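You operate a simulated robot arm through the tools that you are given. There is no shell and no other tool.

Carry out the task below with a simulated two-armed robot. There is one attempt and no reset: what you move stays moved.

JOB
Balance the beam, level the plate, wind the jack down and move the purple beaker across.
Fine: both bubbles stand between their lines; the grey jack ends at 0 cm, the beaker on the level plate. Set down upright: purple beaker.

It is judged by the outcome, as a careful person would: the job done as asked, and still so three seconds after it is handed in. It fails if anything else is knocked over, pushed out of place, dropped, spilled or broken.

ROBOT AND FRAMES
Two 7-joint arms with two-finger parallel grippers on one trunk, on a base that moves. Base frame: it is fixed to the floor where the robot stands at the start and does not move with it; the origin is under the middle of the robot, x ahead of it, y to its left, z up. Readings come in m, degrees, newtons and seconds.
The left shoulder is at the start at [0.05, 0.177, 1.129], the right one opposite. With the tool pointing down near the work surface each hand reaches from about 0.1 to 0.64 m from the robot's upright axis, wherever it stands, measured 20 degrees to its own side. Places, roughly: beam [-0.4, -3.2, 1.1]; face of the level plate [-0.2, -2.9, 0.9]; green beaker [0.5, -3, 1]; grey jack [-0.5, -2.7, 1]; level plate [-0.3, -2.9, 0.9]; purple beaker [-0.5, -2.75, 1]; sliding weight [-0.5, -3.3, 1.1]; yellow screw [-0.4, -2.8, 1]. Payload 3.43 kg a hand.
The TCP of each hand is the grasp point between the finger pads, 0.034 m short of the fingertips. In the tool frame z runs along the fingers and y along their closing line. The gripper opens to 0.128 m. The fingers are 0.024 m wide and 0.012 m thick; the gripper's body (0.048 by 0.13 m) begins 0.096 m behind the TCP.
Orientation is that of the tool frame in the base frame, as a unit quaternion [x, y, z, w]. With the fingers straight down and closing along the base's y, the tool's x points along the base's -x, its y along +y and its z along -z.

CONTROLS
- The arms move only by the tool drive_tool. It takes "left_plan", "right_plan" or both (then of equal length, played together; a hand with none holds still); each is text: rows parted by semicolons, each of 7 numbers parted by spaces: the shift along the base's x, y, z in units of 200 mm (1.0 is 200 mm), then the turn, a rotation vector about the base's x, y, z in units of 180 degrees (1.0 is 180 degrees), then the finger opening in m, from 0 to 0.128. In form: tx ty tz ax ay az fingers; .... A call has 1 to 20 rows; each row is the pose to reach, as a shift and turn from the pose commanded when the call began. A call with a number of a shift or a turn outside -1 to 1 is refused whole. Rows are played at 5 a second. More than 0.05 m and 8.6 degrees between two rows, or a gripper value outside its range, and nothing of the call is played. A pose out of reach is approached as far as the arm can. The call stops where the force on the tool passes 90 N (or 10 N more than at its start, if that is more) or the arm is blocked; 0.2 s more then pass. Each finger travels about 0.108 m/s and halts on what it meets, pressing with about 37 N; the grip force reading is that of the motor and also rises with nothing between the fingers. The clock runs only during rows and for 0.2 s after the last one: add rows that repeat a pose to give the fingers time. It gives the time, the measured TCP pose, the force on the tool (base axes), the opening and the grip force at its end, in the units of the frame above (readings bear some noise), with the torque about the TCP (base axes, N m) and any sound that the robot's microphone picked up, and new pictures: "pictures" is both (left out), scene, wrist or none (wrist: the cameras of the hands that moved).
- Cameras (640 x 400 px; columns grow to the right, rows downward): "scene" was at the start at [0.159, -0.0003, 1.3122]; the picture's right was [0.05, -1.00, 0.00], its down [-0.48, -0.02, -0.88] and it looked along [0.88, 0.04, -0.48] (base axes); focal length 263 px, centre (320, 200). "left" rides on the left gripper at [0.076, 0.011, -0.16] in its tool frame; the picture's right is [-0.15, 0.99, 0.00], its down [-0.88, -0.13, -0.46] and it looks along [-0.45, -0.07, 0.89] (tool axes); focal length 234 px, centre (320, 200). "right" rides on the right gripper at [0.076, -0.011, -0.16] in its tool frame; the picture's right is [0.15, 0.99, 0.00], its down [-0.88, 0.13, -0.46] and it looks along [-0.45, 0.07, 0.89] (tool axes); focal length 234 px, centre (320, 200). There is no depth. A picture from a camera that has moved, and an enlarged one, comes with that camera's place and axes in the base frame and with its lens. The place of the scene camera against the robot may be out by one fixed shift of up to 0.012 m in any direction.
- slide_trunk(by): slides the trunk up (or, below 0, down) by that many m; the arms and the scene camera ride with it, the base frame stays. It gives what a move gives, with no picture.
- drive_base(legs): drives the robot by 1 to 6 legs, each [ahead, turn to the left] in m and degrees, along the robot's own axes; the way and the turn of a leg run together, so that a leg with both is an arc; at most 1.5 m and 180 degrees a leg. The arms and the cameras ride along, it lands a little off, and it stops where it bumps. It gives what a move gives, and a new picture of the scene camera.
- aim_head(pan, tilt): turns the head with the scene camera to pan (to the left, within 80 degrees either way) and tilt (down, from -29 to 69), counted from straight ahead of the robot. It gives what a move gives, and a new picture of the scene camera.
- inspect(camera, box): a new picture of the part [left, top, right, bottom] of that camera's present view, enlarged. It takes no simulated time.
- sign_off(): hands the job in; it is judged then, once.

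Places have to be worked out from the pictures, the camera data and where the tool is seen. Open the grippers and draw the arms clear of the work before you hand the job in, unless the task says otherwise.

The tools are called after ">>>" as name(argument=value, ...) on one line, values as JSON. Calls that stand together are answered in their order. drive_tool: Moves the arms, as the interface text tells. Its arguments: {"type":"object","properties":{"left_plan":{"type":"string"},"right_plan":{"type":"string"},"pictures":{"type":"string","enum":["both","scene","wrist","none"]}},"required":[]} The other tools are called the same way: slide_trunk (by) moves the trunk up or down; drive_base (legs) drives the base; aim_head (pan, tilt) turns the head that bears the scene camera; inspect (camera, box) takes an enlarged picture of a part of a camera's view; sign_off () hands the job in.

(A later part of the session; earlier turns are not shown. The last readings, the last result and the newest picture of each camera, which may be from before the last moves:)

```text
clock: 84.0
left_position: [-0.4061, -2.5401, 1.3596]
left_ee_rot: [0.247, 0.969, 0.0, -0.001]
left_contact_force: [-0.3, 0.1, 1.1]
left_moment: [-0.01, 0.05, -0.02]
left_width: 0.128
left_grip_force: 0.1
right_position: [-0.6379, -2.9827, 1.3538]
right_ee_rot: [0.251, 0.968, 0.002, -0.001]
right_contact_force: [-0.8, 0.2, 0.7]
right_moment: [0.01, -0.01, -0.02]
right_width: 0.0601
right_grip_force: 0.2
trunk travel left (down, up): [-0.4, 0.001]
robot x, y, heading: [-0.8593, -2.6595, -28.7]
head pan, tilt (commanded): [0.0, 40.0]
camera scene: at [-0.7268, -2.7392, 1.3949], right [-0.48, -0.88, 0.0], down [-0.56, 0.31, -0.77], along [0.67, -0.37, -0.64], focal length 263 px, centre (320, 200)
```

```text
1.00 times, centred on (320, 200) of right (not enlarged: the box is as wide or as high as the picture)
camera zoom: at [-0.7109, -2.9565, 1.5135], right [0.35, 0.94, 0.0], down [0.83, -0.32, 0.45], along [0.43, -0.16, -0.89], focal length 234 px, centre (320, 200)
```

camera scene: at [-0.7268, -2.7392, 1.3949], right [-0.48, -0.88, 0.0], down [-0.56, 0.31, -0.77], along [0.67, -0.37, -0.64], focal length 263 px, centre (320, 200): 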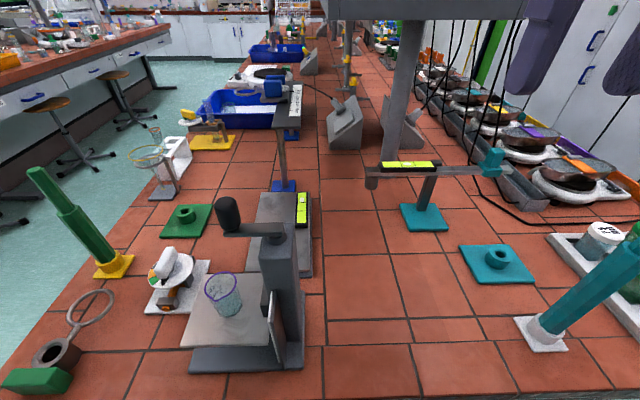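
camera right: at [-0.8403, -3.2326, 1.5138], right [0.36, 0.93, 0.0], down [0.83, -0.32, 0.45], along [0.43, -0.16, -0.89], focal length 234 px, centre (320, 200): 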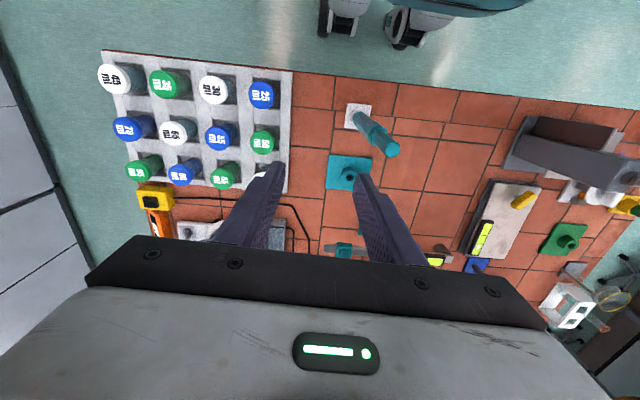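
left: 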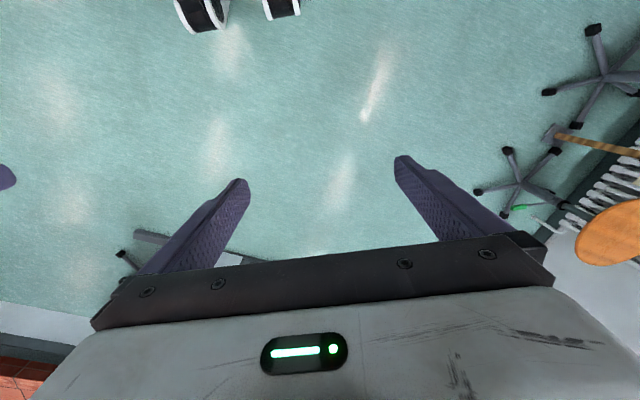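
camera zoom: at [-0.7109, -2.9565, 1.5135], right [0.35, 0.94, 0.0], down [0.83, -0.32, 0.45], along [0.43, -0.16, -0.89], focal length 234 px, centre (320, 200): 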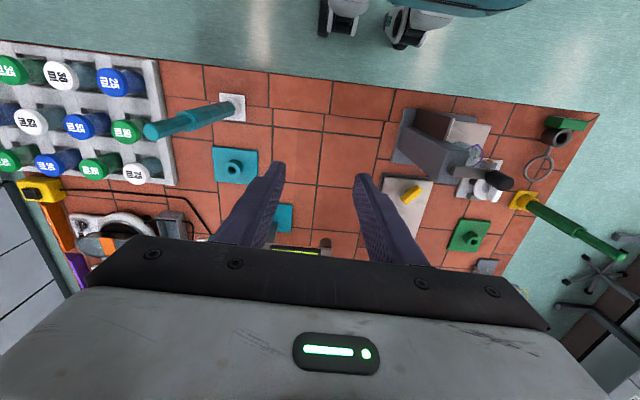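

Beam bubble still centred. The left wrist camera catches the jack's scale board; I zoom in on it and on the plate.

>>> inspect(camera="left", box=[140, 90, 300, 190])

>>> inspect(camera="left", box=[170, 108, 220, 140])

>>> inspect(camera="right", box=[360, 90, 520, 250])

```text
4.00 times, centred on (220, 140) of left
camera zoom: at [-0.4683, -2.4953, 1.5198], right [0.6, 0.8, 0.0], down [0.71, -0.54, 0.45], along [0.36, -0.27, -0.89], focal length 937 px, centre (720, 440)
```

zoom: 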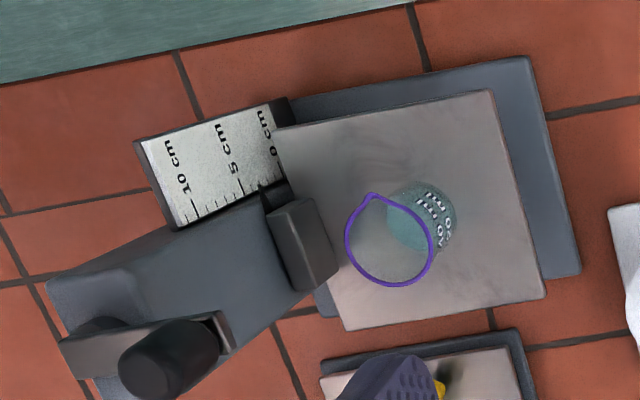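

```text
12.50 times, centred on (195, 124) of left
camera zoom: at [-0.4683, -2.4953, 1.5198], right [0.6, 0.8, 0.0], down [0.71, -0.54, 0.45], along [0.36, -0.27, -0.89], focal length 2927 px, centre (1882, 1150)
```

zoom: 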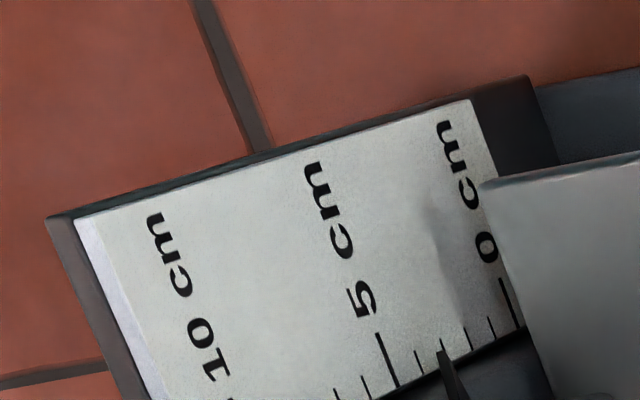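

```text
2.50 times, centred on (440, 170) of right
camera zoom: at [-0.7109, -2.9565, 1.5135], right [0.35, 0.94, 0.0], down [0.83, -0.32, 0.45], along [0.43, -0.16, -0.89], focal length 585 px, centre (20, 275)
```

zoom: 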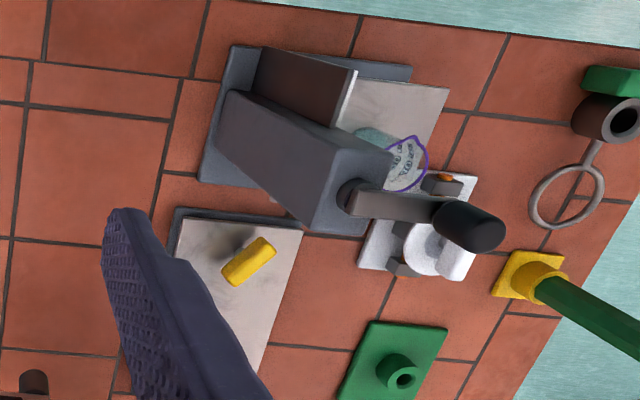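

The scale reads about 3 cm from this view, and the crank points left over the beaker. First the plate: I take the right hand forward on the right side of the jack at z ≈ 1.30, then over the yellow screw.

>>> drive_tool(right_plan="0.199 -0.028 -0.068 0 0 0 0.06; 0.398 -0.055 -0.135 0 0 0 0.06; 0.596 -0.083 -0.203 0 0 0 0.06; 0.795 -0.11 -0.27 0 0 0 0.06", pictures="none")

>>> drive_tool(right_plan="0.1 0.1824 -0.08 0 0 0 0.06; 0.2 0.365 -0.16 0 0 0 0.06; 0.3 0.547 -0.24 0 0 0 0.06; 0.4 0.73 -0.32 0 0 0 0.06; 0.4995 0.912 -0.4 0 0 0 0.06", pictures="both")

```text
clock: 85.0
left_position: [-0.4062, -2.5399, 1.3599]
left_ee_rot: [0.246, 0.969, 0.0, -0.001]
left_contact_force: [-0.1, -0.2, -0.1]
left_moment: [-0.03, 0.01, 0.02]
left_width: 0.1279
left_grip_force: 0.1
right_position: [-0.4805, -3.005, 1.2984]
right_ee_rot: [0.251, 0.968, 0.001, -0.001]
right_contact_force: [0.4, -0.5, -0.2]
right_moment: [-0.02, 0.01, 0.0]
right_width: 0.0602
right_grip_force: 0.2
trunk travel left (down, up): [-0.4, 0.001]
robot x, y, heading: [-0.8606, -2.6565, -28.6]
head pan, tilt (commanded): [0.0, 40.0]
```

```text
clock: 86.2
left_position: [-0.4072, -2.5395, 1.3609]
left_ee_rot: [0.246, 0.969, 0.0, -0.002]
left_contact_force: [-0.8, 0.7, -0.1]
left_moment: [-0.02, 0.03, -0.01]
left_width: 0.1281
left_grip_force: 0.1
right_position: [-0.3788, -2.8325, 1.2218]
right_ee_rot: [0.261, 0.965, 0.007, 0.0]
right_contact_force: [0.6, 0.3, -0.4]
right_moment: [-0.04, 0.0, 0.03]
right_width: 0.0599
right_grip_force: 0.1
trunk travel left (down, up): [-0.4, 0.001]
robot x, y, heading: [-0.8619, -2.661, -28.6]
head pan, tilt (commanded): [0.0, 40.0]
camera scene: at [-0.7268, -2.738, 1.395], right [-0.48, -0.88, 0.0], down [-0.56, 0.31, -0.77], along [0.67, -0.37, -0.64], focal length 263 px, centre (320, 200)
camera right: at [-0.4508, -2.8052, 1.3811], right [0.37, 0.93, 0.01], down [0.83, -0.34, 0.45], along [0.43, -0.16, -0.89], focal length 234 px, centre (320, 200)
```

scene: 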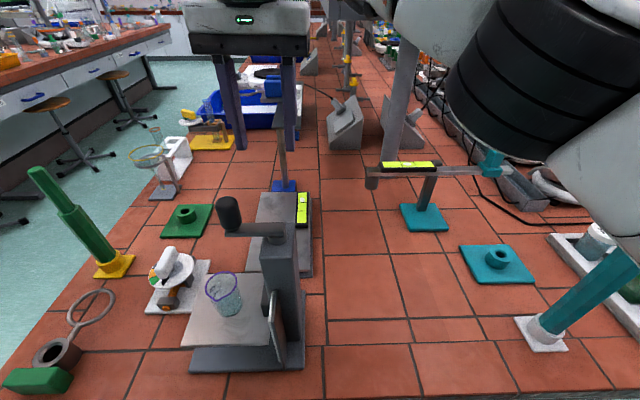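
right: 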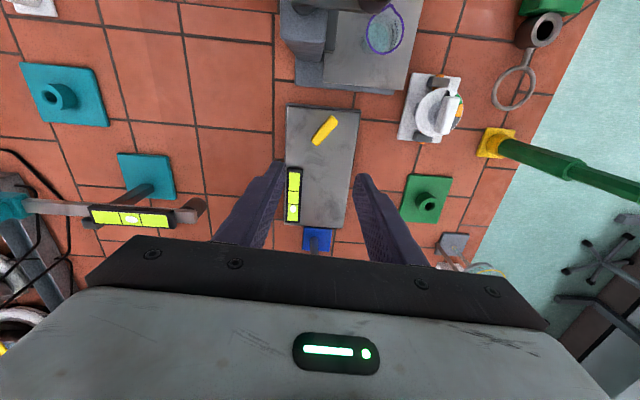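

The hand is above the plate. I zoom the wrist camera on the handle to get its centre and direction.

>>> inspect(camera="right", box=[270, 90, 380, 240])

>>> inspect(camera="right", box=[295, 100, 355, 160])

```text
2.67 times, centred on (325, 165) of right
camera zoom: at [-0.4508, -2.8052, 1.3811], right [0.37, 0.93, 0.01], down [0.83, -0.34, 0.45], along [0.43, -0.16, -0.89], focal length 624 px, centre (307, 293)
```

zoom: 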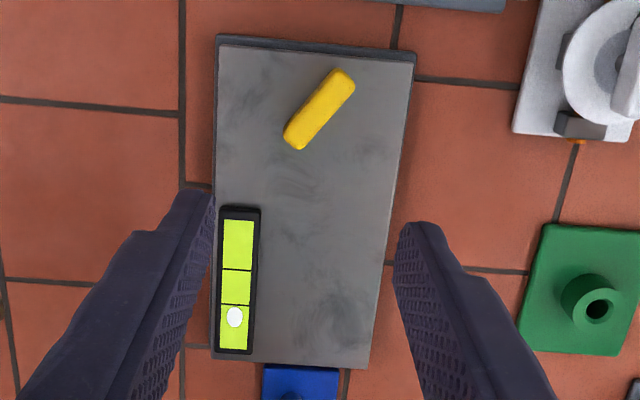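

```text
6.67 times, centred on (325, 130) of right
camera zoom: at [-0.4508, -2.8052, 1.3811], right [0.37, 0.93, 0.01], down [0.83, -0.34, 0.45], along [0.43, -0.16, -0.89], focal length 1561 px, centre (287, 667)
```

zoom: 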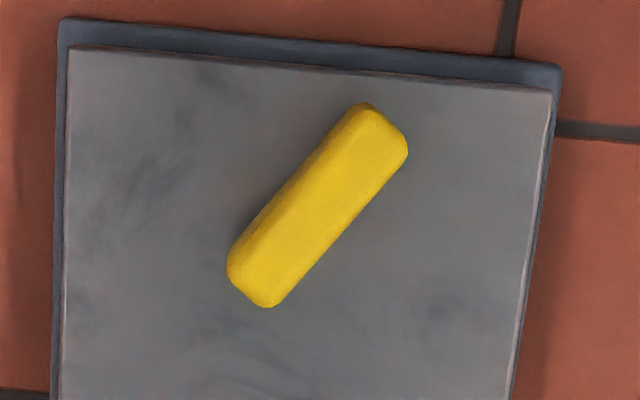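

The handle's centre is at (-0.374, -2.824), 21 mm thick and about 55 mm long, turned 32° from the tool's x axis. I yaw the hand 32° clockwise above it to line up the fingers across the handle.

>>> drive_tool(right_plan="0 0 0 0 0 -0.0444 0.06; 0 0 0 0 0 -0.0889 0.06; 0 0 0 0 0 -0.1333 0.06; 0 0 0 0 0 -0.178 0.06; 0 0 0 0 0 -0.178 0.06; 0 0 0 0 0 -0.178 0.06", pictures="both")

```text
clock: 87.6
left_position: [-0.4084, -2.5415, 1.3606]
left_ee_rot: [0.247, 0.969, 0.0, -0.001]
left_contact_force: [0.4, -0.1, 0.9]
left_moment: [0.03, 0.0, -0.02]
left_width: 0.1281
left_grip_force: 0.1
right_position: [-0.3784, -2.8326, 1.2225]
right_ee_rot: [0.516, 0.856, 0.006, -0.002]
right_contact_force: [-0.6, -0.5, -0.1]
right_moment: [-0.01, 0.01, 0.02]
right_width: 0.06
right_grip_force: 0.2
trunk travel left (down, up): [-0.4, 0.001]
robot x, y, heading: [-0.8594, -2.6606, -28.6]
head pan, tilt (commanded): [0.0, 40.0]
camera scene: at [-0.7274, -2.739, 1.3949], right [-0.48, -0.88, 0.0], down [-0.56, 0.31, -0.77], along [0.67, -0.37, -0.64], focal length 263 px, centre (320, 200)
camera right: at [-0.4257, -2.772, 1.3818], right [0.81, 0.59, 0.01], down [0.52, -0.72, 0.45], along [0.27, -0.36, -0.89], focal length 234 px, centre (320, 200)
```

scene: 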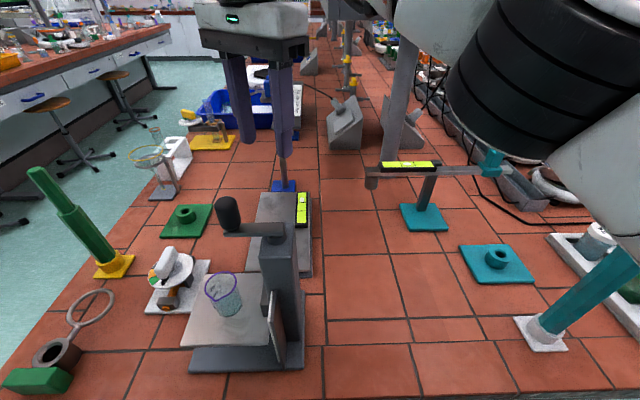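
right: 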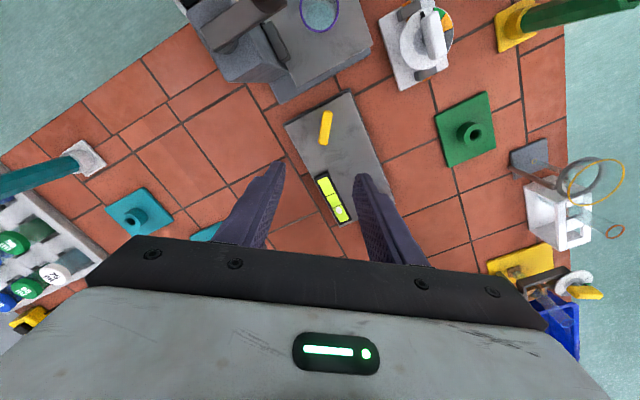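

The fingers are aligned with the handle; it lies about 6 mm and 9 mm off in base x and y. I shift over it and lower to z ≈ 1.04, watching clearance to the jack's column.

>>> drive_tool(right_plan="0.032 0.0455 -0.18 0 0 -0.178 0.06; 0.032 0.0455 -0.36 0 0 -0.178 0.06; 0.032 0.0455 -0.54 0 0 -0.178 0.06; 0.032 0.0455 -0.72 0 0 -0.178 0.06; 0.032 0.0455 -0.9125 0 0 -0.178 0.06; 0.032 0.0455 -0.9125 0 0 -0.178 0.06", pictures="both")

```text
refused: row 1 steps farther than a row can; nothing moved
```

The turn counts from the present pose, so it must be zero now. I resend the lowering without it.

>>> drive_tool(right_plan="0.032 0.0455 -0.18 0 0 0 0.06; 0.032 0.0455 -0.36 0 0 0 0.06; 0.032 0.0455 -0.54 0 0 0 0.06; 0.032 0.0455 -0.72 0 0 0 0.06; 0.032 0.0455 -0.9125 0 0 0 0.06; 0.032 0.0455 -0.9125 0 0 0 0.06", pictures="both")

>>> inspect(camera="right", box=[260, 100, 400, 230])

```text
clock: 89.0
left_position: [-0.4086, -2.5395, 1.3602]
left_ee_rot: [0.246, 0.969, -0.001, -0.001]
left_contact_force: [-0.3, 0.5, 0.2]
left_moment: [0.0, 0.01, 0.04]
left_width: 0.1279
left_grip_force: 0.0
right_position: [-0.3741, -2.8125, 1.0388]
right_ee_rot: [0.508, 0.861, 0.003, 0.0]
right_contact_force: [0.5, 0.6, -0.1]
right_moment: [-0.01, 0.0, 0.0]
right_width: 0.06
right_grip_force: 0.2
trunk travel left (down, up): [-0.4, 0.001]
robot x, y, heading: [-0.863, -2.6606, -28.7]
head pan, tilt (commanded): [0.0, 40.0]
camera scene: at [-0.7276, -2.7388, 1.395], right [-0.48, -0.88, 0.0], down [-0.56, 0.31, -0.77], along [0.67, -0.37, -0.64], focal length 263 px, centre (320, 200)
camera right: at [-0.4213, -2.7526, 1.1973], right [0.8, 0.61, 0.0], down [0.54, -0.71, 0.45], along [0.28, -0.36, -0.89], focal length 234 px, centre (320, 200)
```

scene: 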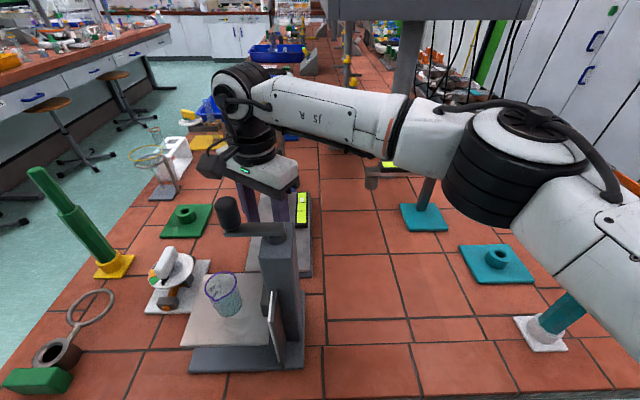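
right: 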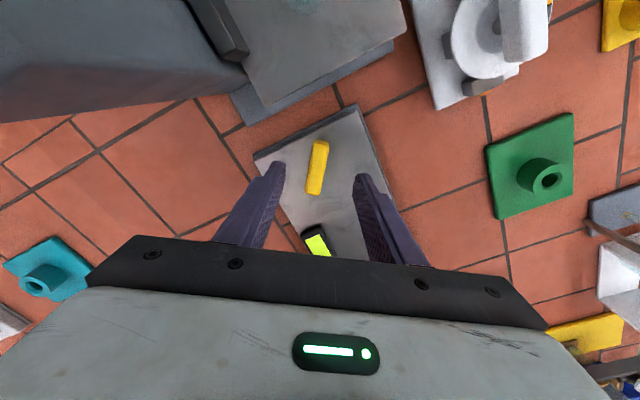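

```text
3.08 times, centred on (330, 165) of right
camera zoom: at [-0.4213, -2.7526, 1.1973], right [0.8, 0.61, 0.0], down [0.54, -0.71, 0.45], along [0.28, -0.36, -0.89], focal length 720 px, centre (289, 308)
```

zoom: 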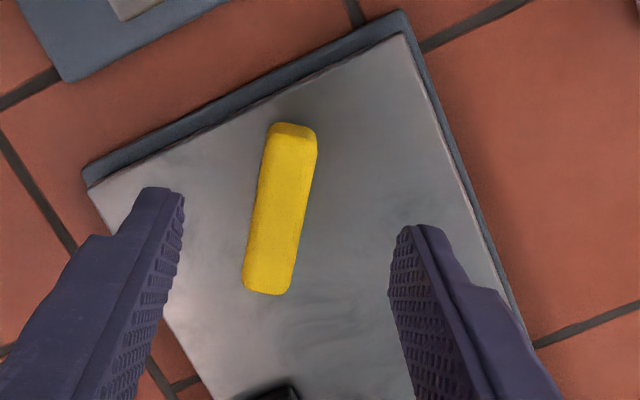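

The handle lies between the fingers, aligned within 1° and about 6 mm off along its length. I correct that and lower to z ≈ 0.985, keeping the fingertips above the plate.

>>> drive_tool(right_plan="0.01 -0.0285 -0.135 0 0 0 0.06; 0.01 -0.0285 -0.269 0 0 0 0.06; 0.01 -0.0285 -0.269 0 0 0 0.06", pictures="both")

>>> inspect(camera="right", box=[260, 100, 400, 230])

>>> inspect(camera="scene", box=[200, 130, 340, 290])

```text
clock: 89.8
left_position: [-0.408, -2.541, 1.3599]
left_ee_rot: [0.246, 0.969, 0.0, -0.001]
left_contact_force: [0.3, 0.5, 0.5]
left_moment: [0.0, 0.03, -0.02]
left_width: 0.1281
left_grip_force: 0.1
right_position: [-0.3719, -2.819, 0.9847]
right_ee_rot: [0.508, 0.861, 0.003, 0.0]
right_contact_force: [0.3, 0.4, 0.2]
right_moment: [0.0, 0.0, -0.04]
right_width: 0.0599
right_grip_force: 0.0
trunk travel left (down, up): [-0.4, 0.001]
robot x, y, heading: [-0.8636, -2.6621, -28.7]
head pan, tilt (commanded): [0.0, 40.0]
camera scene: at [-0.7274, -2.7389, 1.395], right [-0.48, -0.88, 0.0], down [-0.56, 0.31, -0.77], along [0.67, -0.37, -0.64], focal length 263 px, centre (320, 200)
camera right: at [-0.4199, -2.7585, 1.1442], right [0.8, 0.61, 0.0], down [0.54, -0.71, 0.45], along [0.28, -0.36, -0.89], focal length 234 px, centre (320, 200)
```

scene: 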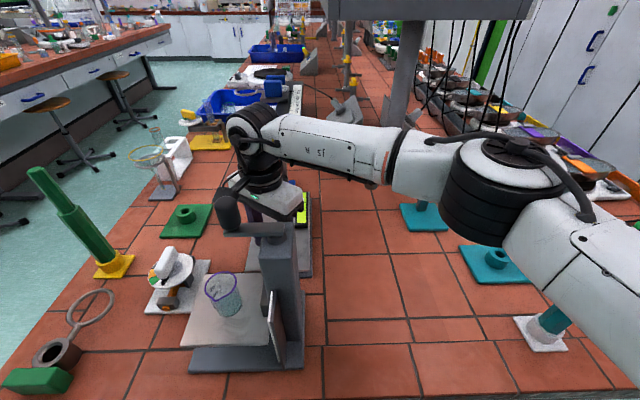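
right: 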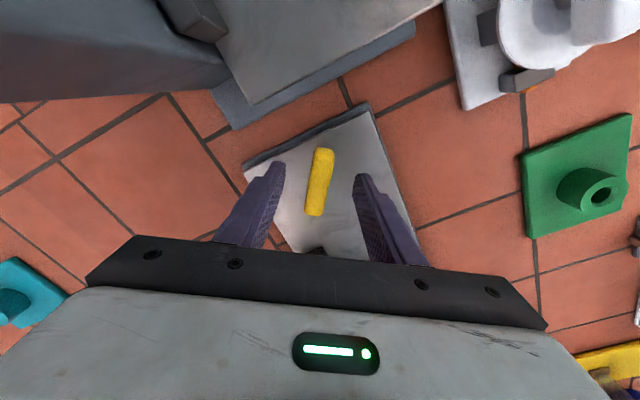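

```text
3.08 times, centred on (330, 165) of right
camera zoom: at [-0.4199, -2.7585, 1.1442], right [0.8, 0.61, 0.0], down [0.54, -0.71, 0.45], along [0.28, -0.36, -0.89], focal length 720 px, centre (289, 308)
```

zoom: 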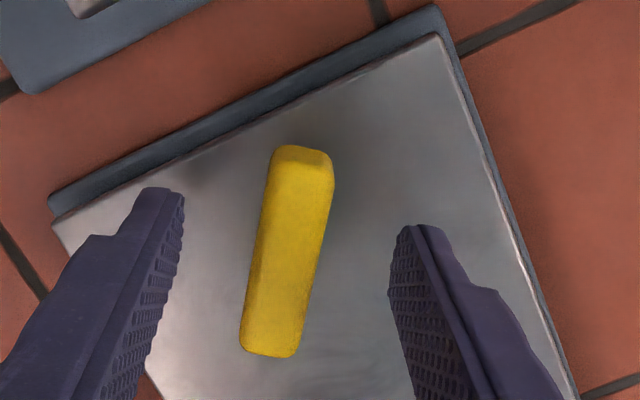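

```text
2.50 times, centred on (270, 210) of scene
camera zoom: at [-0.7274, -2.7389, 1.395], right [-0.48, -0.88, 0.0], down [-0.56, 0.31, -0.77], along [0.67, -0.37, -0.64], focal length 658 px, centre (445, 175)
```

zoom: 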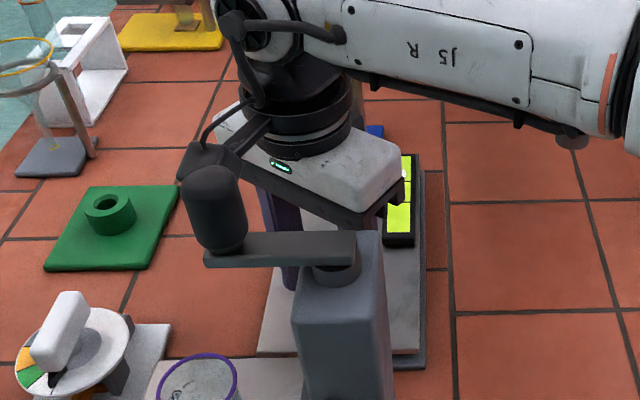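

The handle is about 15 mm wide with its top at z ≈ 0.97; the fingertips are at 0.951 on both sides of it. I close gently on it and read the forces.

>>> drive_tool(right_plan="0 0 0 0 0 0 0.03; 0 0 0 0 0 0 0.012; 0 0 0 0 0 0 0.008; 0 0 0 0 0 0 0.008", pictures="wrist")

>>> inspect(camera="right", box=[260, 100, 400, 230])

```text
clock: 90.8
left_position: [-0.4081, -2.5411, 1.3607]
left_ee_rot: [0.246, 0.969, 0.002, -0.001]
left_contact_force: [0.0, -0.1, -0.2]
left_moment: [0.03, -0.03, -0.04]
left_width: 0.1279
left_grip_force: 0.1
right_position: [-0.3732, -2.8188, 0.9854]
right_ee_rot: [0.508, 0.861, 0.002, -0.001]
right_contact_force: [-4.8, -0.6, -4.2]
right_moment: [0.07, -0.44, -0.04]
right_width: 0.0176
right_grip_force: 45.0
trunk travel left (down, up): [-0.4, 0.001]
robot x, y, heading: [-0.8641, -2.6597, -28.4]
head pan, tilt (commanded): [0.0, 40.0]
camera right: at [-0.4202, -2.7589, 1.1441], right [0.8, 0.61, 0.0], down [0.54, -0.71, 0.45], along [0.28, -0.36, -0.89], focal length 234 px, centre (320, 200)
```

right: 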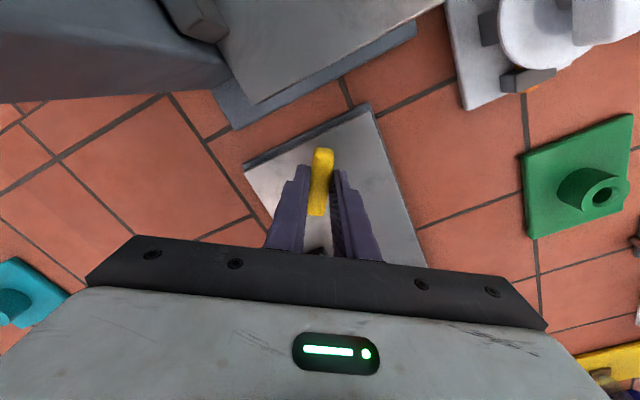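

```text
3.08 times, centred on (330, 165) of right
camera zoom: at [-0.4202, -2.7589, 1.1441], right [0.8, 0.61, 0.0], down [0.54, -0.71, 0.45], along [0.28, -0.36, -0.89], focal length 720 px, centre (289, 308)
```

zoom: 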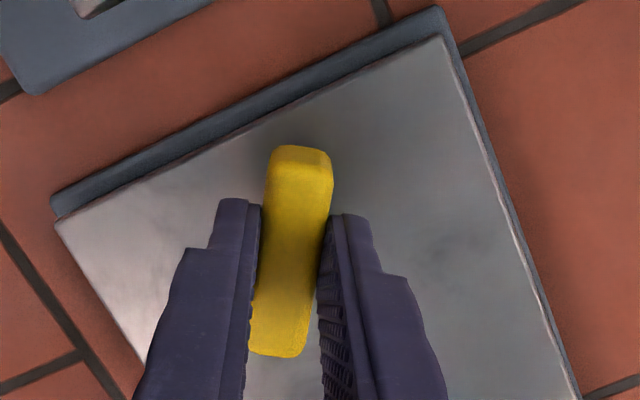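

The handle is held (17.6 mm) with little side force. I turn it clockwise by 24° and watch the torque and the bubble.

>>> drive_tool(right_plan="0 0 0 0 0 -0.0333 0.008; 0 0 0 0 0 -0.0667 0.008; 0 0 0 0 0 -0.1 0.008; 0 0 0 0 0 -0.1333 0.008; 0 0 0 0 0 -0.1333 0.008", pictures="both")

>>> inspect(camera="right", box=[260, 100, 400, 230])

>>> inspect(camera="scene", box=[240, 170, 340, 240])

```text
clock: 92.0
left_position: [-0.4108, -2.5397, 1.361]
left_ee_rot: [0.246, 0.969, 0.0, 0.0]
left_contact_force: [-0.5, 0.3, -0.1]
left_moment: [0.04, 0.02, 0.0]
left_width: 0.128
left_grip_force: 0.0
right_position: [-0.3721, -2.8198, 0.9875]
right_ee_rot: [0.677, 0.736, 0.005, 0.004]
right_contact_force: [7.3, -4.8, 30.1]
right_moment: [0.67, -0.37, 0.24]
right_width: 0.0173
right_grip_force: 45.0
trunk travel left (down, up): [-0.4, 0.001]
robot x, y, heading: [-0.86, -2.6603, -28.9]
head pan, tilt (commanded): [0.0, 40.0]
camera scene: at [-0.7292, -2.7387, 1.3956], right [-0.48, -0.88, 0.0], down [-0.56, 0.31, -0.77], along [0.67, -0.37, -0.64], focal length 263 px, centre (320, 200)
camera right: at [-0.3916, -2.7447, 1.1471], right [0.97, 0.23, 0.01], down [0.2, -0.87, 0.46], along [0.12, -0.44, -0.89], focal length 234 px, centre (320, 200)
```

scene: 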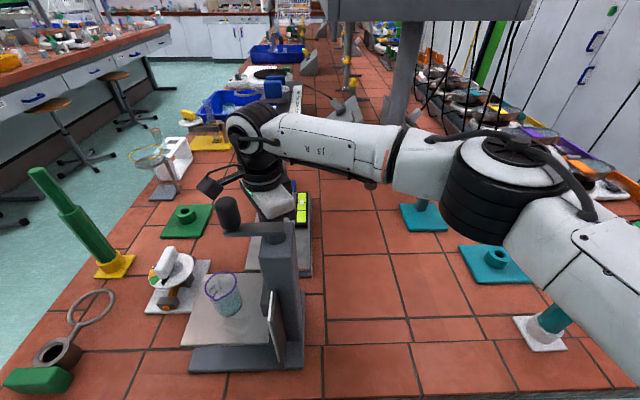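
right: 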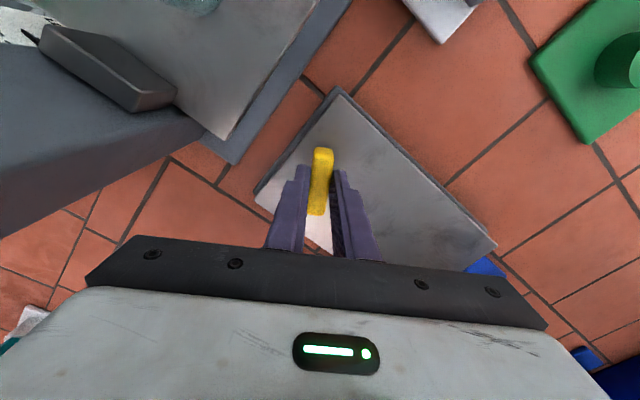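

```text
3.08 times, centred on (330, 165) of right
camera zoom: at [-0.3916, -2.7447, 1.1471], right [0.97, 0.23, 0.01], down [0.2, -0.87, 0.46], along [0.12, -0.44, -0.89], focal length 720 px, centre (289, 308)
```

zoom: 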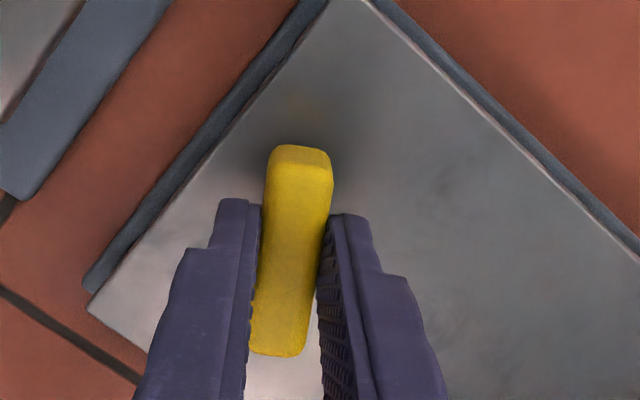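

```text
5.71 times, centred on (290, 205) of scene
camera zoom: at [-0.7292, -2.7387, 1.3956], right [-0.48, -0.88, 0.0], down [-0.56, 0.31, -0.77], along [0.67, -0.37, -0.64], focal length 1505 px, centre (491, 171)
```

zoom: 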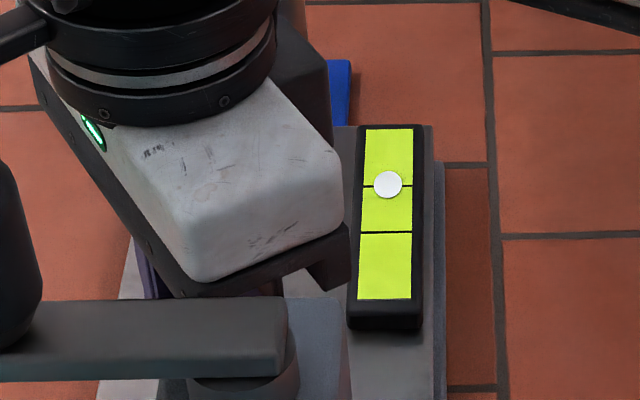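

Turning clockwise moves the bubble the right way (now at the far line), and the handle rises with the plate, pressing up 30 N on the hand. I let the hand rise 3 mm to relieve it and check again.

>>> drive_tool(right_plan="0 0 0.0075 0 0 0 0.008; 0 0 0.015 0 0 0 0.008; 0 0 0.015 0 0 0 0.008", pictures="none")

>>> inspect(camera="scene", box=[260, 170, 340, 240])

```text
clock: 92.8
left_position: [-0.4084, -2.5413, 1.3605]
left_ee_rot: [0.246, 0.969, 0.0, -0.002]
left_contact_force: [-0.2, -0.9, 0.4]
left_moment: [-0.02, 0.0, 0.0]
left_width: 0.1281
left_grip_force: 0.1
right_position: [-0.3724, -2.8195, 0.9875]
right_ee_rot: [0.676, 0.737, 0.004, 0.002]
right_contact_force: [12.2, -2.9, 18.3]
right_moment: [-0.04, -0.87, 0.26]
right_width: 0.0179
right_grip_force: 45.4
trunk travel left (down, up): [-0.4, 0.001]
robot x, y, heading: [-0.8583, -2.6626, -28.6]
head pan, tilt (commanded): [0.0, 40.0]
```

```text
5.71 times, centred on (300, 205) of scene
camera zoom: at [-0.7276, -2.7387, 1.3949], right [-0.48, -0.88, 0.0], down [-0.56, 0.31, -0.77], along [0.67, -0.37, -0.64], focal length 1505 px, centre (434, 171)
```

zoom: 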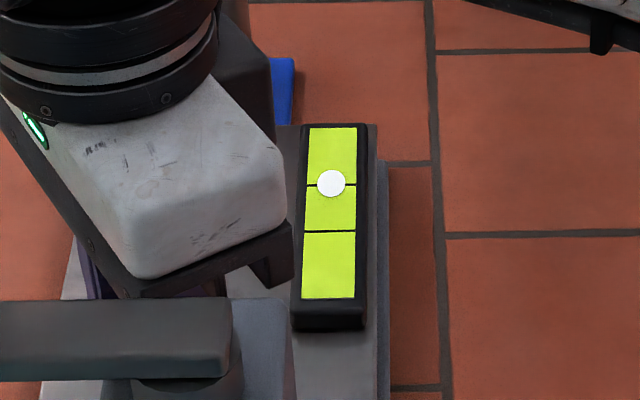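

The force fell to 18 N and the bubble did not change, so about 40° more is needed. I turn another 24° clockwise while rising 5 mm in step.

>>> drive_tool(right_plan="0 0 0.006 0 0 -0.0333 0.008; 0 0 0.012 0 0 -0.0667 0.008; 0 0 0.018 0 0 -0.1 0.008; 0 0 0.025 0 0 -0.1333 0.008; 0 0 0.025 0 0 -0.1333 0.008", pictures="wrist")

>>> inspect(camera="scene", box=[260, 170, 340, 240])

>>> inspect(camera="right", box=[260, 100, 400, 230])

```text
clock: 94.0
left_position: [-0.4057, -2.5418, 1.3602]
left_ee_rot: [0.246, 0.969, 0.001, -0.002]
left_contact_force: [-0.7, -0.1, 0.2]
left_moment: [-0.01, 0.02, 0.01]
left_width: 0.1279
left_grip_force: 0.0
right_position: [-0.3697, -2.8188, 0.9912]
right_ee_rot: [0.815, 0.58, 0.005, 0.002]
right_contact_force: [20.8, -4.8, 10.2]
right_moment: [0.65, -0.79, 0.2]
right_width: 0.0175
right_grip_force: 44.6
trunk travel left (down, up): [-0.4, 0.001]
robot x, y, heading: [-0.861, -2.6579, -28.8]
head pan, tilt (commanded): [0.0, 40.0]
camera right: at [-0.3571, -2.7443, 1.1507], right [0.98, -0.19, 0.01], down [-0.17, -0.88, 0.45], along [-0.08, -0.45, -0.89], focal length 234 px, centre (320, 200)
```

right: 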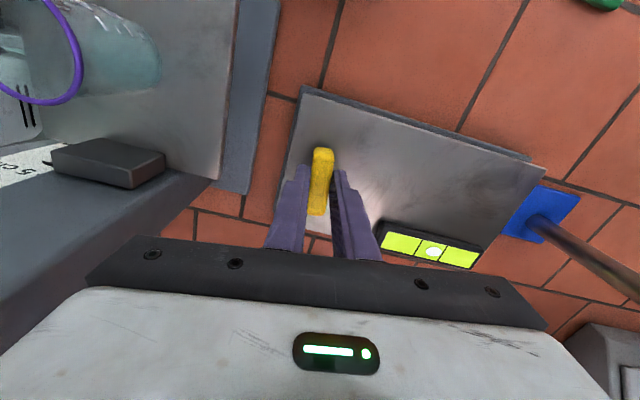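

```text
5.71 times, centred on (300, 205) of scene
camera zoom: at [-0.7256, -2.7394, 1.3947], right [-0.48, -0.88, 0.0], down [-0.57, 0.31, -0.77], along [0.67, -0.37, -0.64], focal length 1505 px, centre (434, 171)
```

zoom: 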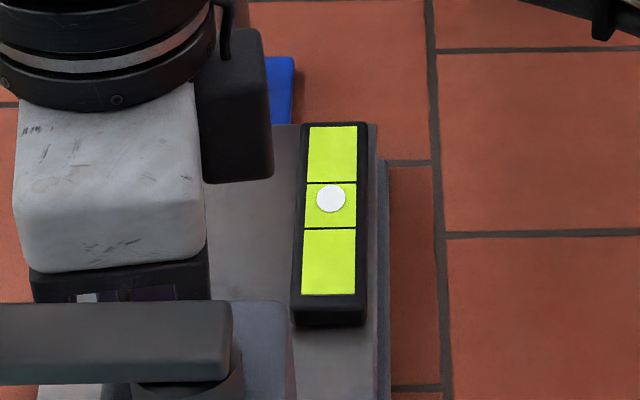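

```text
3.08 times, centred on (330, 165) of right
camera zoom: at [-0.3571, -2.7443, 1.1507], right [0.98, -0.19, 0.01], down [-0.17, -0.88, 0.45], along [-0.08, -0.45, -0.89], focal length 720 px, centre (289, 308)
```

zoom: 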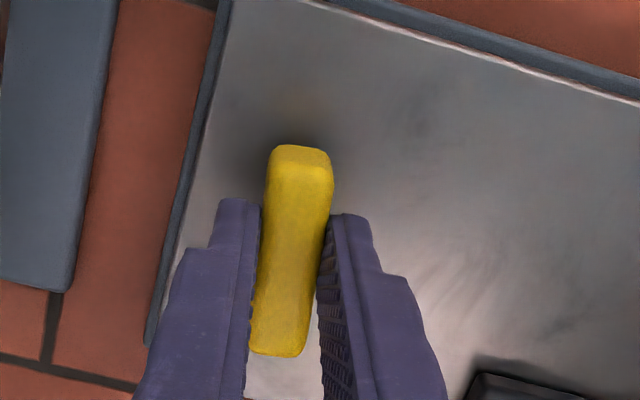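

The bubble is inside but its far edge still touches the far line; about 13° more is needed. The sideways force suggests the screw's axis is some 8 mm from my TCP, so I shift 8 mm in base x as I turn the last 13°.

>>> drive_tool(right_plan="0.02 0 0.003 0 0 -0.036 0.008; 0.04 0 0.006 0 0 -0.0722 0.008; 0.04 0 0.006 0 0 -0.0722 0.008; 0.04 0 0.006 0 0 -0.0722 0.008", pictures="wrist")

>>> inspect(camera="scene", box=[260, 170, 340, 240])

```text
clock: 95.0
left_position: [-0.4112, -2.5411, 1.3616]
left_ee_rot: [0.246, 0.969, 0.001, 0.001]
left_contact_force: [0.1, -0.4, 0.3]
left_moment: [0.0, 0.0, 0.01]
left_width: 0.1277
left_grip_force: 0.0
right_position: [-0.3682, -2.8194, 0.9927]
right_ee_rot: [0.875, 0.484, -0.001, 0.0]
right_contact_force: [-15.1, -8.5, 7.2]
right_moment: [-0.21, 0.78, 0.03]
right_width: 0.0177
right_grip_force: 45.7
trunk travel left (down, up): [-0.4, 0.001]
robot x, y, heading: [-0.8623, -2.6581, -28.8]
head pan, tilt (commanded): [0.0, 40.0]
camera right: at [-0.3377, -2.7493, 1.1521], right [0.92, -0.4, 0.0], down [-0.36, -0.81, 0.46], along [-0.18, -0.42, -0.89], focal length 234 px, centre (320, 200)
```

right: 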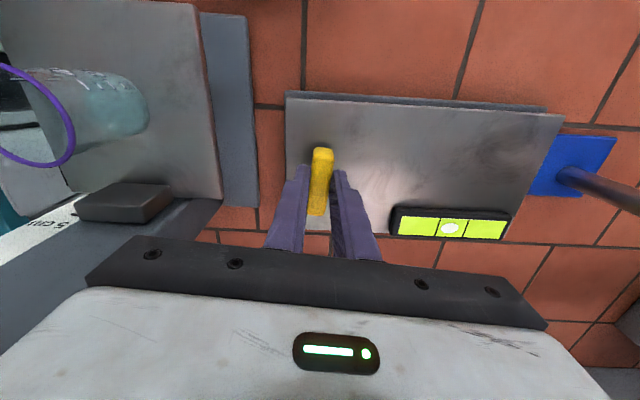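

```text
5.71 times, centred on (300, 205) of scene
camera zoom: at [-0.73, -2.7398, 1.3952], right [-0.48, -0.88, 0.0], down [-0.56, 0.31, -0.77], along [0.67, -0.37, -0.64], focal length 1505 px, centre (434, 171)
```

zoom: 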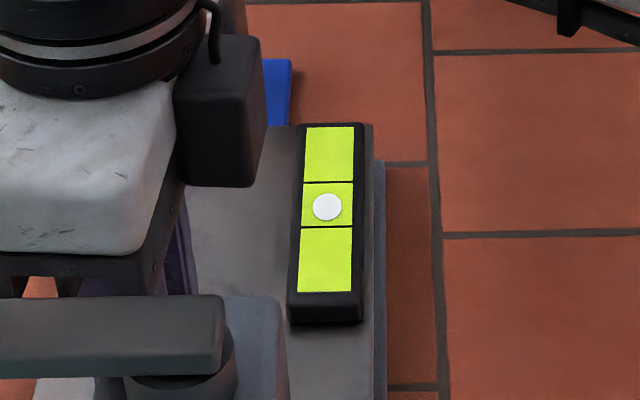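

The plate bubble is centred. I relieve the side force slightly and open the fingers, then check the bubble with nothing touching.

>>> drive_tool(right_plan="-0.0175 -0.005 0.008 0 0 0 0.008; -0.0175 -0.005 0.008 0 0 0 0.03; -0.0175 -0.005 0.008 0 0 0 0.05; -0.0175 -0.005 0.008 0 0 0 0.05; -0.0175 -0.005 0.05 0 0 0 0.05; -0.0175 -0.005 0.2 0 0 0 0.05; -0.0175 -0.005 0.4 0 0 0 0.05", pictures="both")

>>> inspect(camera="scene", box=[260, 170, 340, 240])

>>> inspect(camera="right", box=[280, 80, 560, 260])

```text
clock: 96.6
left_position: [-0.407, -2.5411, 1.3605]
left_ee_rot: [0.246, 0.969, 0.001, -0.001]
left_contact_force: [-0.4, -0.8, -0.4]
left_moment: [0.01, -0.01, 0.0]
left_width: 0.1279
left_grip_force: 0.0
right_position: [-0.369, -2.8221, 1.0741]
right_ee_rot: [0.875, 0.484, 0.003, 0.001]
right_contact_force: [1.1, 0.3, -0.5]
right_moment: [-0.02, 0.02, -0.03]
right_width: 0.0499
right_grip_force: 0.1
trunk travel left (down, up): [-0.4, 0.001]
robot x, y, heading: [-0.8611, -2.6587, -28.6]
head pan, tilt (commanded): [0.0, 40.0]
camera scene: at [-0.7277, -2.7387, 1.395], right [-0.48, -0.88, 0.0], down [-0.56, 0.31, -0.77], along [0.67, -0.37, -0.64], focal length 263 px, centre (320, 200)
camera right: at [-0.3391, -2.7496, 1.2336], right [0.92, -0.4, 0.0], down [-0.36, -0.82, 0.45], along [-0.18, -0.42, -0.89], focal length 234 px, centre (320, 200)
```

scene: 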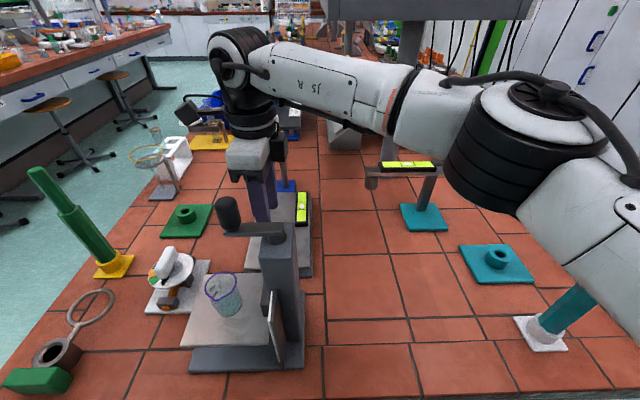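
right: 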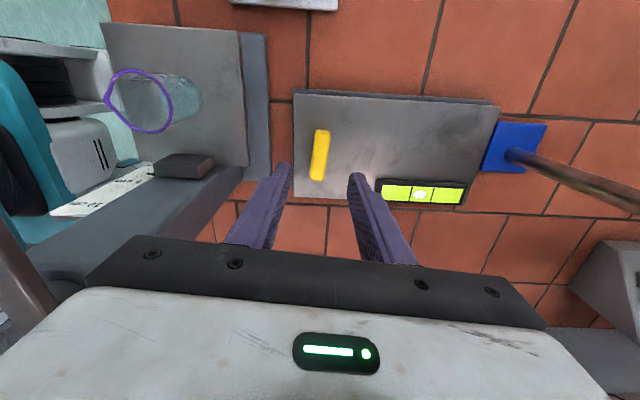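

```text
5.71 times, centred on (300, 205) of scene
camera zoom: at [-0.7277, -2.7387, 1.395], right [-0.48, -0.88, 0.0], down [-0.56, 0.31, -0.77], along [0.67, -0.37, -0.64], focal length 1505 px, centre (434, 171)
```

zoom: 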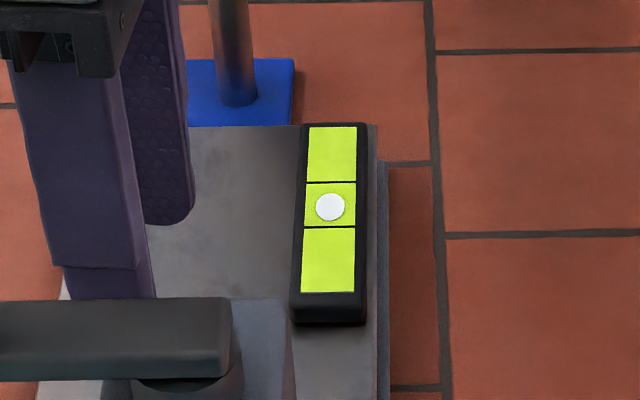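

```text
2.22 times, centred on (420, 170) of right
camera zoom: at [-0.3391, -2.7496, 1.2336], right [0.92, -0.4, 0.0], down [-0.36, -0.82, 0.45], along [-0.18, -0.42, -0.89], focal length 520 px, centre (98, 267)
```

zoom: 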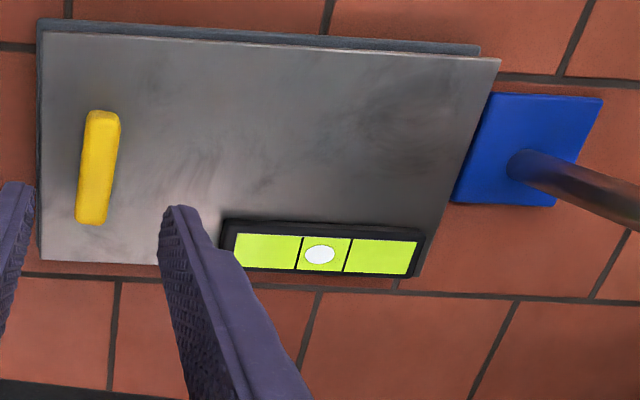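

The plate is level with nothing touching it. Now the jack: I lift the right hand, swing it to the right of the column and turn it back toward its natural orientation, before going to the crank knob from above.

>>> drive_tool(right_plan="0 0 0.17 0 0 0.0444 0.06; 0 0 0.34 0 0 0.0889 0.06; 0 0 0.5 0 0 0.1333 0.06; -0.072 -0.13 0.62 0 0 0.1778 0.06; -0.144 -0.263 0.75 0 0 0.2222 0.06; -0.216 -0.395 0.87 0 0 0.2667 0.06; -0.288 -0.526 1.0 0 0 0.3111 0.06", pictures="both")

```text
clock: 98.2
left_position: [-0.4092, -2.5416, 1.3611]
left_ee_rot: [0.246, 0.969, 0.001, -0.001]
left_contact_force: [-0.1, 0.0, 0.5]
left_moment: [0.03, -0.02, 0.0]
left_width: 0.1279
left_grip_force: 0.1
right_position: [-0.4248, -2.9257, 1.2749]
right_ee_rot: [0.543, 0.839, 0.002, 0.0]
right_contact_force: [-0.2, 0.3, -0.2]
right_moment: [0.02, -0.02, 0.0]
right_width: 0.0601
right_grip_force: 0.0
trunk travel left (down, up): [-0.4, 0.001]
robot x, y, heading: [-0.8589, -2.6598, -28.6]
head pan, tilt (commanded): [0.0, 40.0]
camera scene: at [-0.7281, -2.7392, 1.395], right [-0.48, -0.88, 0.0], down [-0.56, 0.31, -0.77], along [0.67, -0.37, -0.64], focal length 263 px, centre (320, 200)
camera right: at [-0.468, -2.861, 1.4337], right [0.84, 0.54, 0.0], down [0.48, -0.75, 0.45], along [0.25, -0.38, -0.89], focal length 234 px, centre (320, 200)
```

scene: 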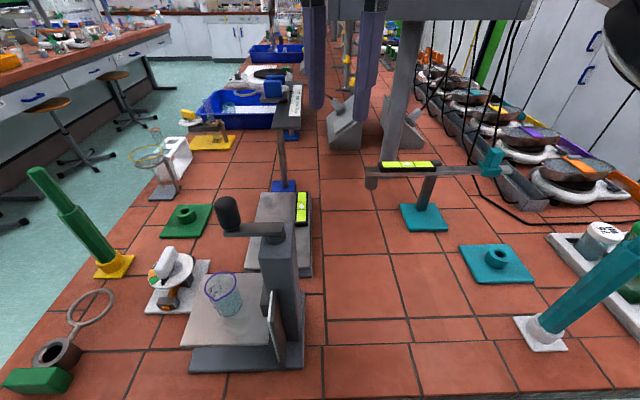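
right: 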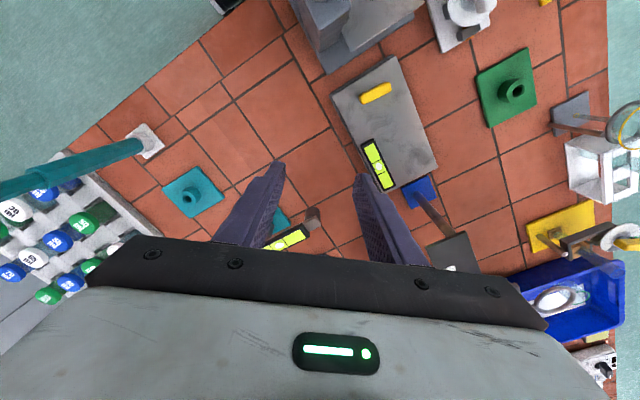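

Clear of the jack. I move the hand over the crank knob at z ≈ 1.30, turning it the remaining 37° back to its natural orientation.

>>> drive_tool(right_plan="-0.061 0.176 0.06 0 0 0.0411 0.06; -0.122 0.352 0.125 0 0 0.0822 0.06; -0.183 0.528 0.125 0 0 0.1233 0.06; -0.244 0.704 0.125 0 0 0.1644 0.06; -0.305 0.88 0.125 0 0 0.2056 0.06; -0.305 0.88 0.125 0 0 0.2056 0.06", pictures="both")

>>> inspect(camera="right", box=[230, 60, 410, 240])

>>> inspect(camera="left", box=[140, 90, 300, 190])

```text
clock: 99.6
left_position: [-0.4093, -2.541, 1.3595]
left_ee_rot: [0.246, 0.969, 0.001, -0.001]
left_contact_force: [0.2, 0.4, -0.2]
left_moment: [-0.01, 0.0, -0.01]
left_width: 0.128
left_grip_force: 0.0
right_position: [-0.4857, -2.7495, 1.2981]
right_ee_rot: [0.251, 0.968, 0.002, -0.002]
right_contact_force: [0.5, -0.6, -0.3]
right_moment: [0.02, -0.02, -0.03]
right_width: 0.06
right_grip_force: 0.0
trunk travel left (down, up): [-0.4, 0.001]
robot x, y, heading: [-0.8618, -2.6622, -28.5]
head pan, tilt (commanded): [0.0, 40.0]
camera scene: at [-0.7273, -2.7396, 1.3949], right [-0.48, -0.88, 0.0], down [-0.56, 0.31, -0.77], along [0.67, -0.37, -0.64], focal length 263 px, centre (320, 200)
camera right: at [-0.5583, -2.7232, 1.4578], right [0.35, 0.94, 0.0], down [0.83, -0.32, 0.45], along [0.43, -0.16, -0.89], focal length 234 px, centre (320, 200)
```

scene: 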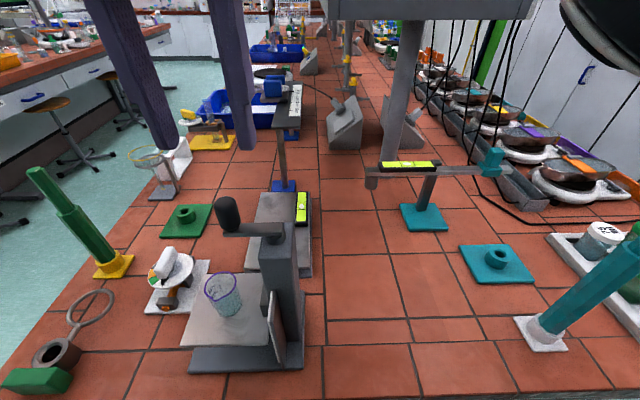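
right: 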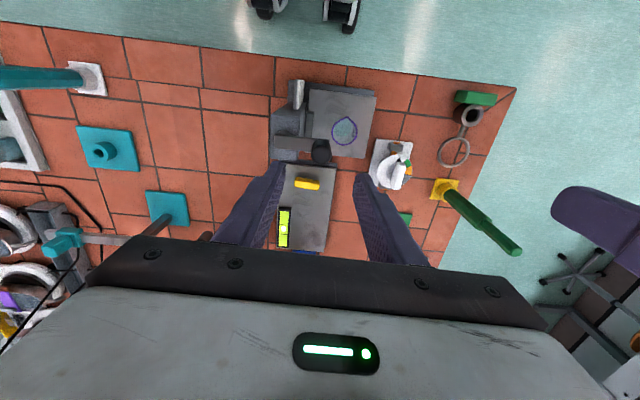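

```text
2.22 times, centred on (320, 150) of right
camera zoom: at [-0.5583, -2.7232, 1.4578], right [0.35, 0.94, 0.0], down [0.83, -0.32, 0.45], along [0.43, -0.16, -0.89], focal length 520 px, centre (320, 311)
```

zoom: 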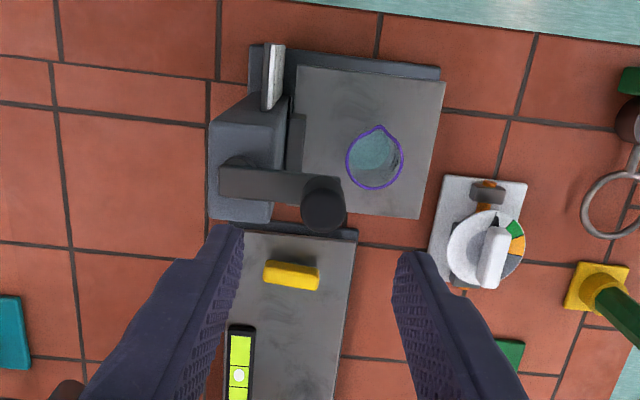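

```text
4.00 times, centred on (220, 140) of left
camera zoom: at [-0.4687, -2.4957, 1.52], right [0.6, 0.8, 0.0], down [0.71, -0.54, 0.45], along [0.36, -0.27, -0.89], focal length 937 px, centre (720, 440)
```

zoom: 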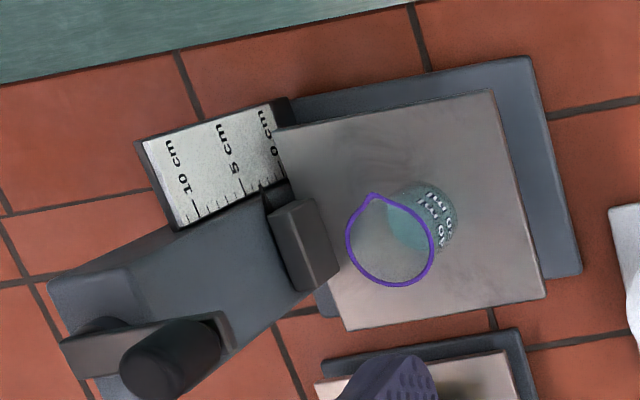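

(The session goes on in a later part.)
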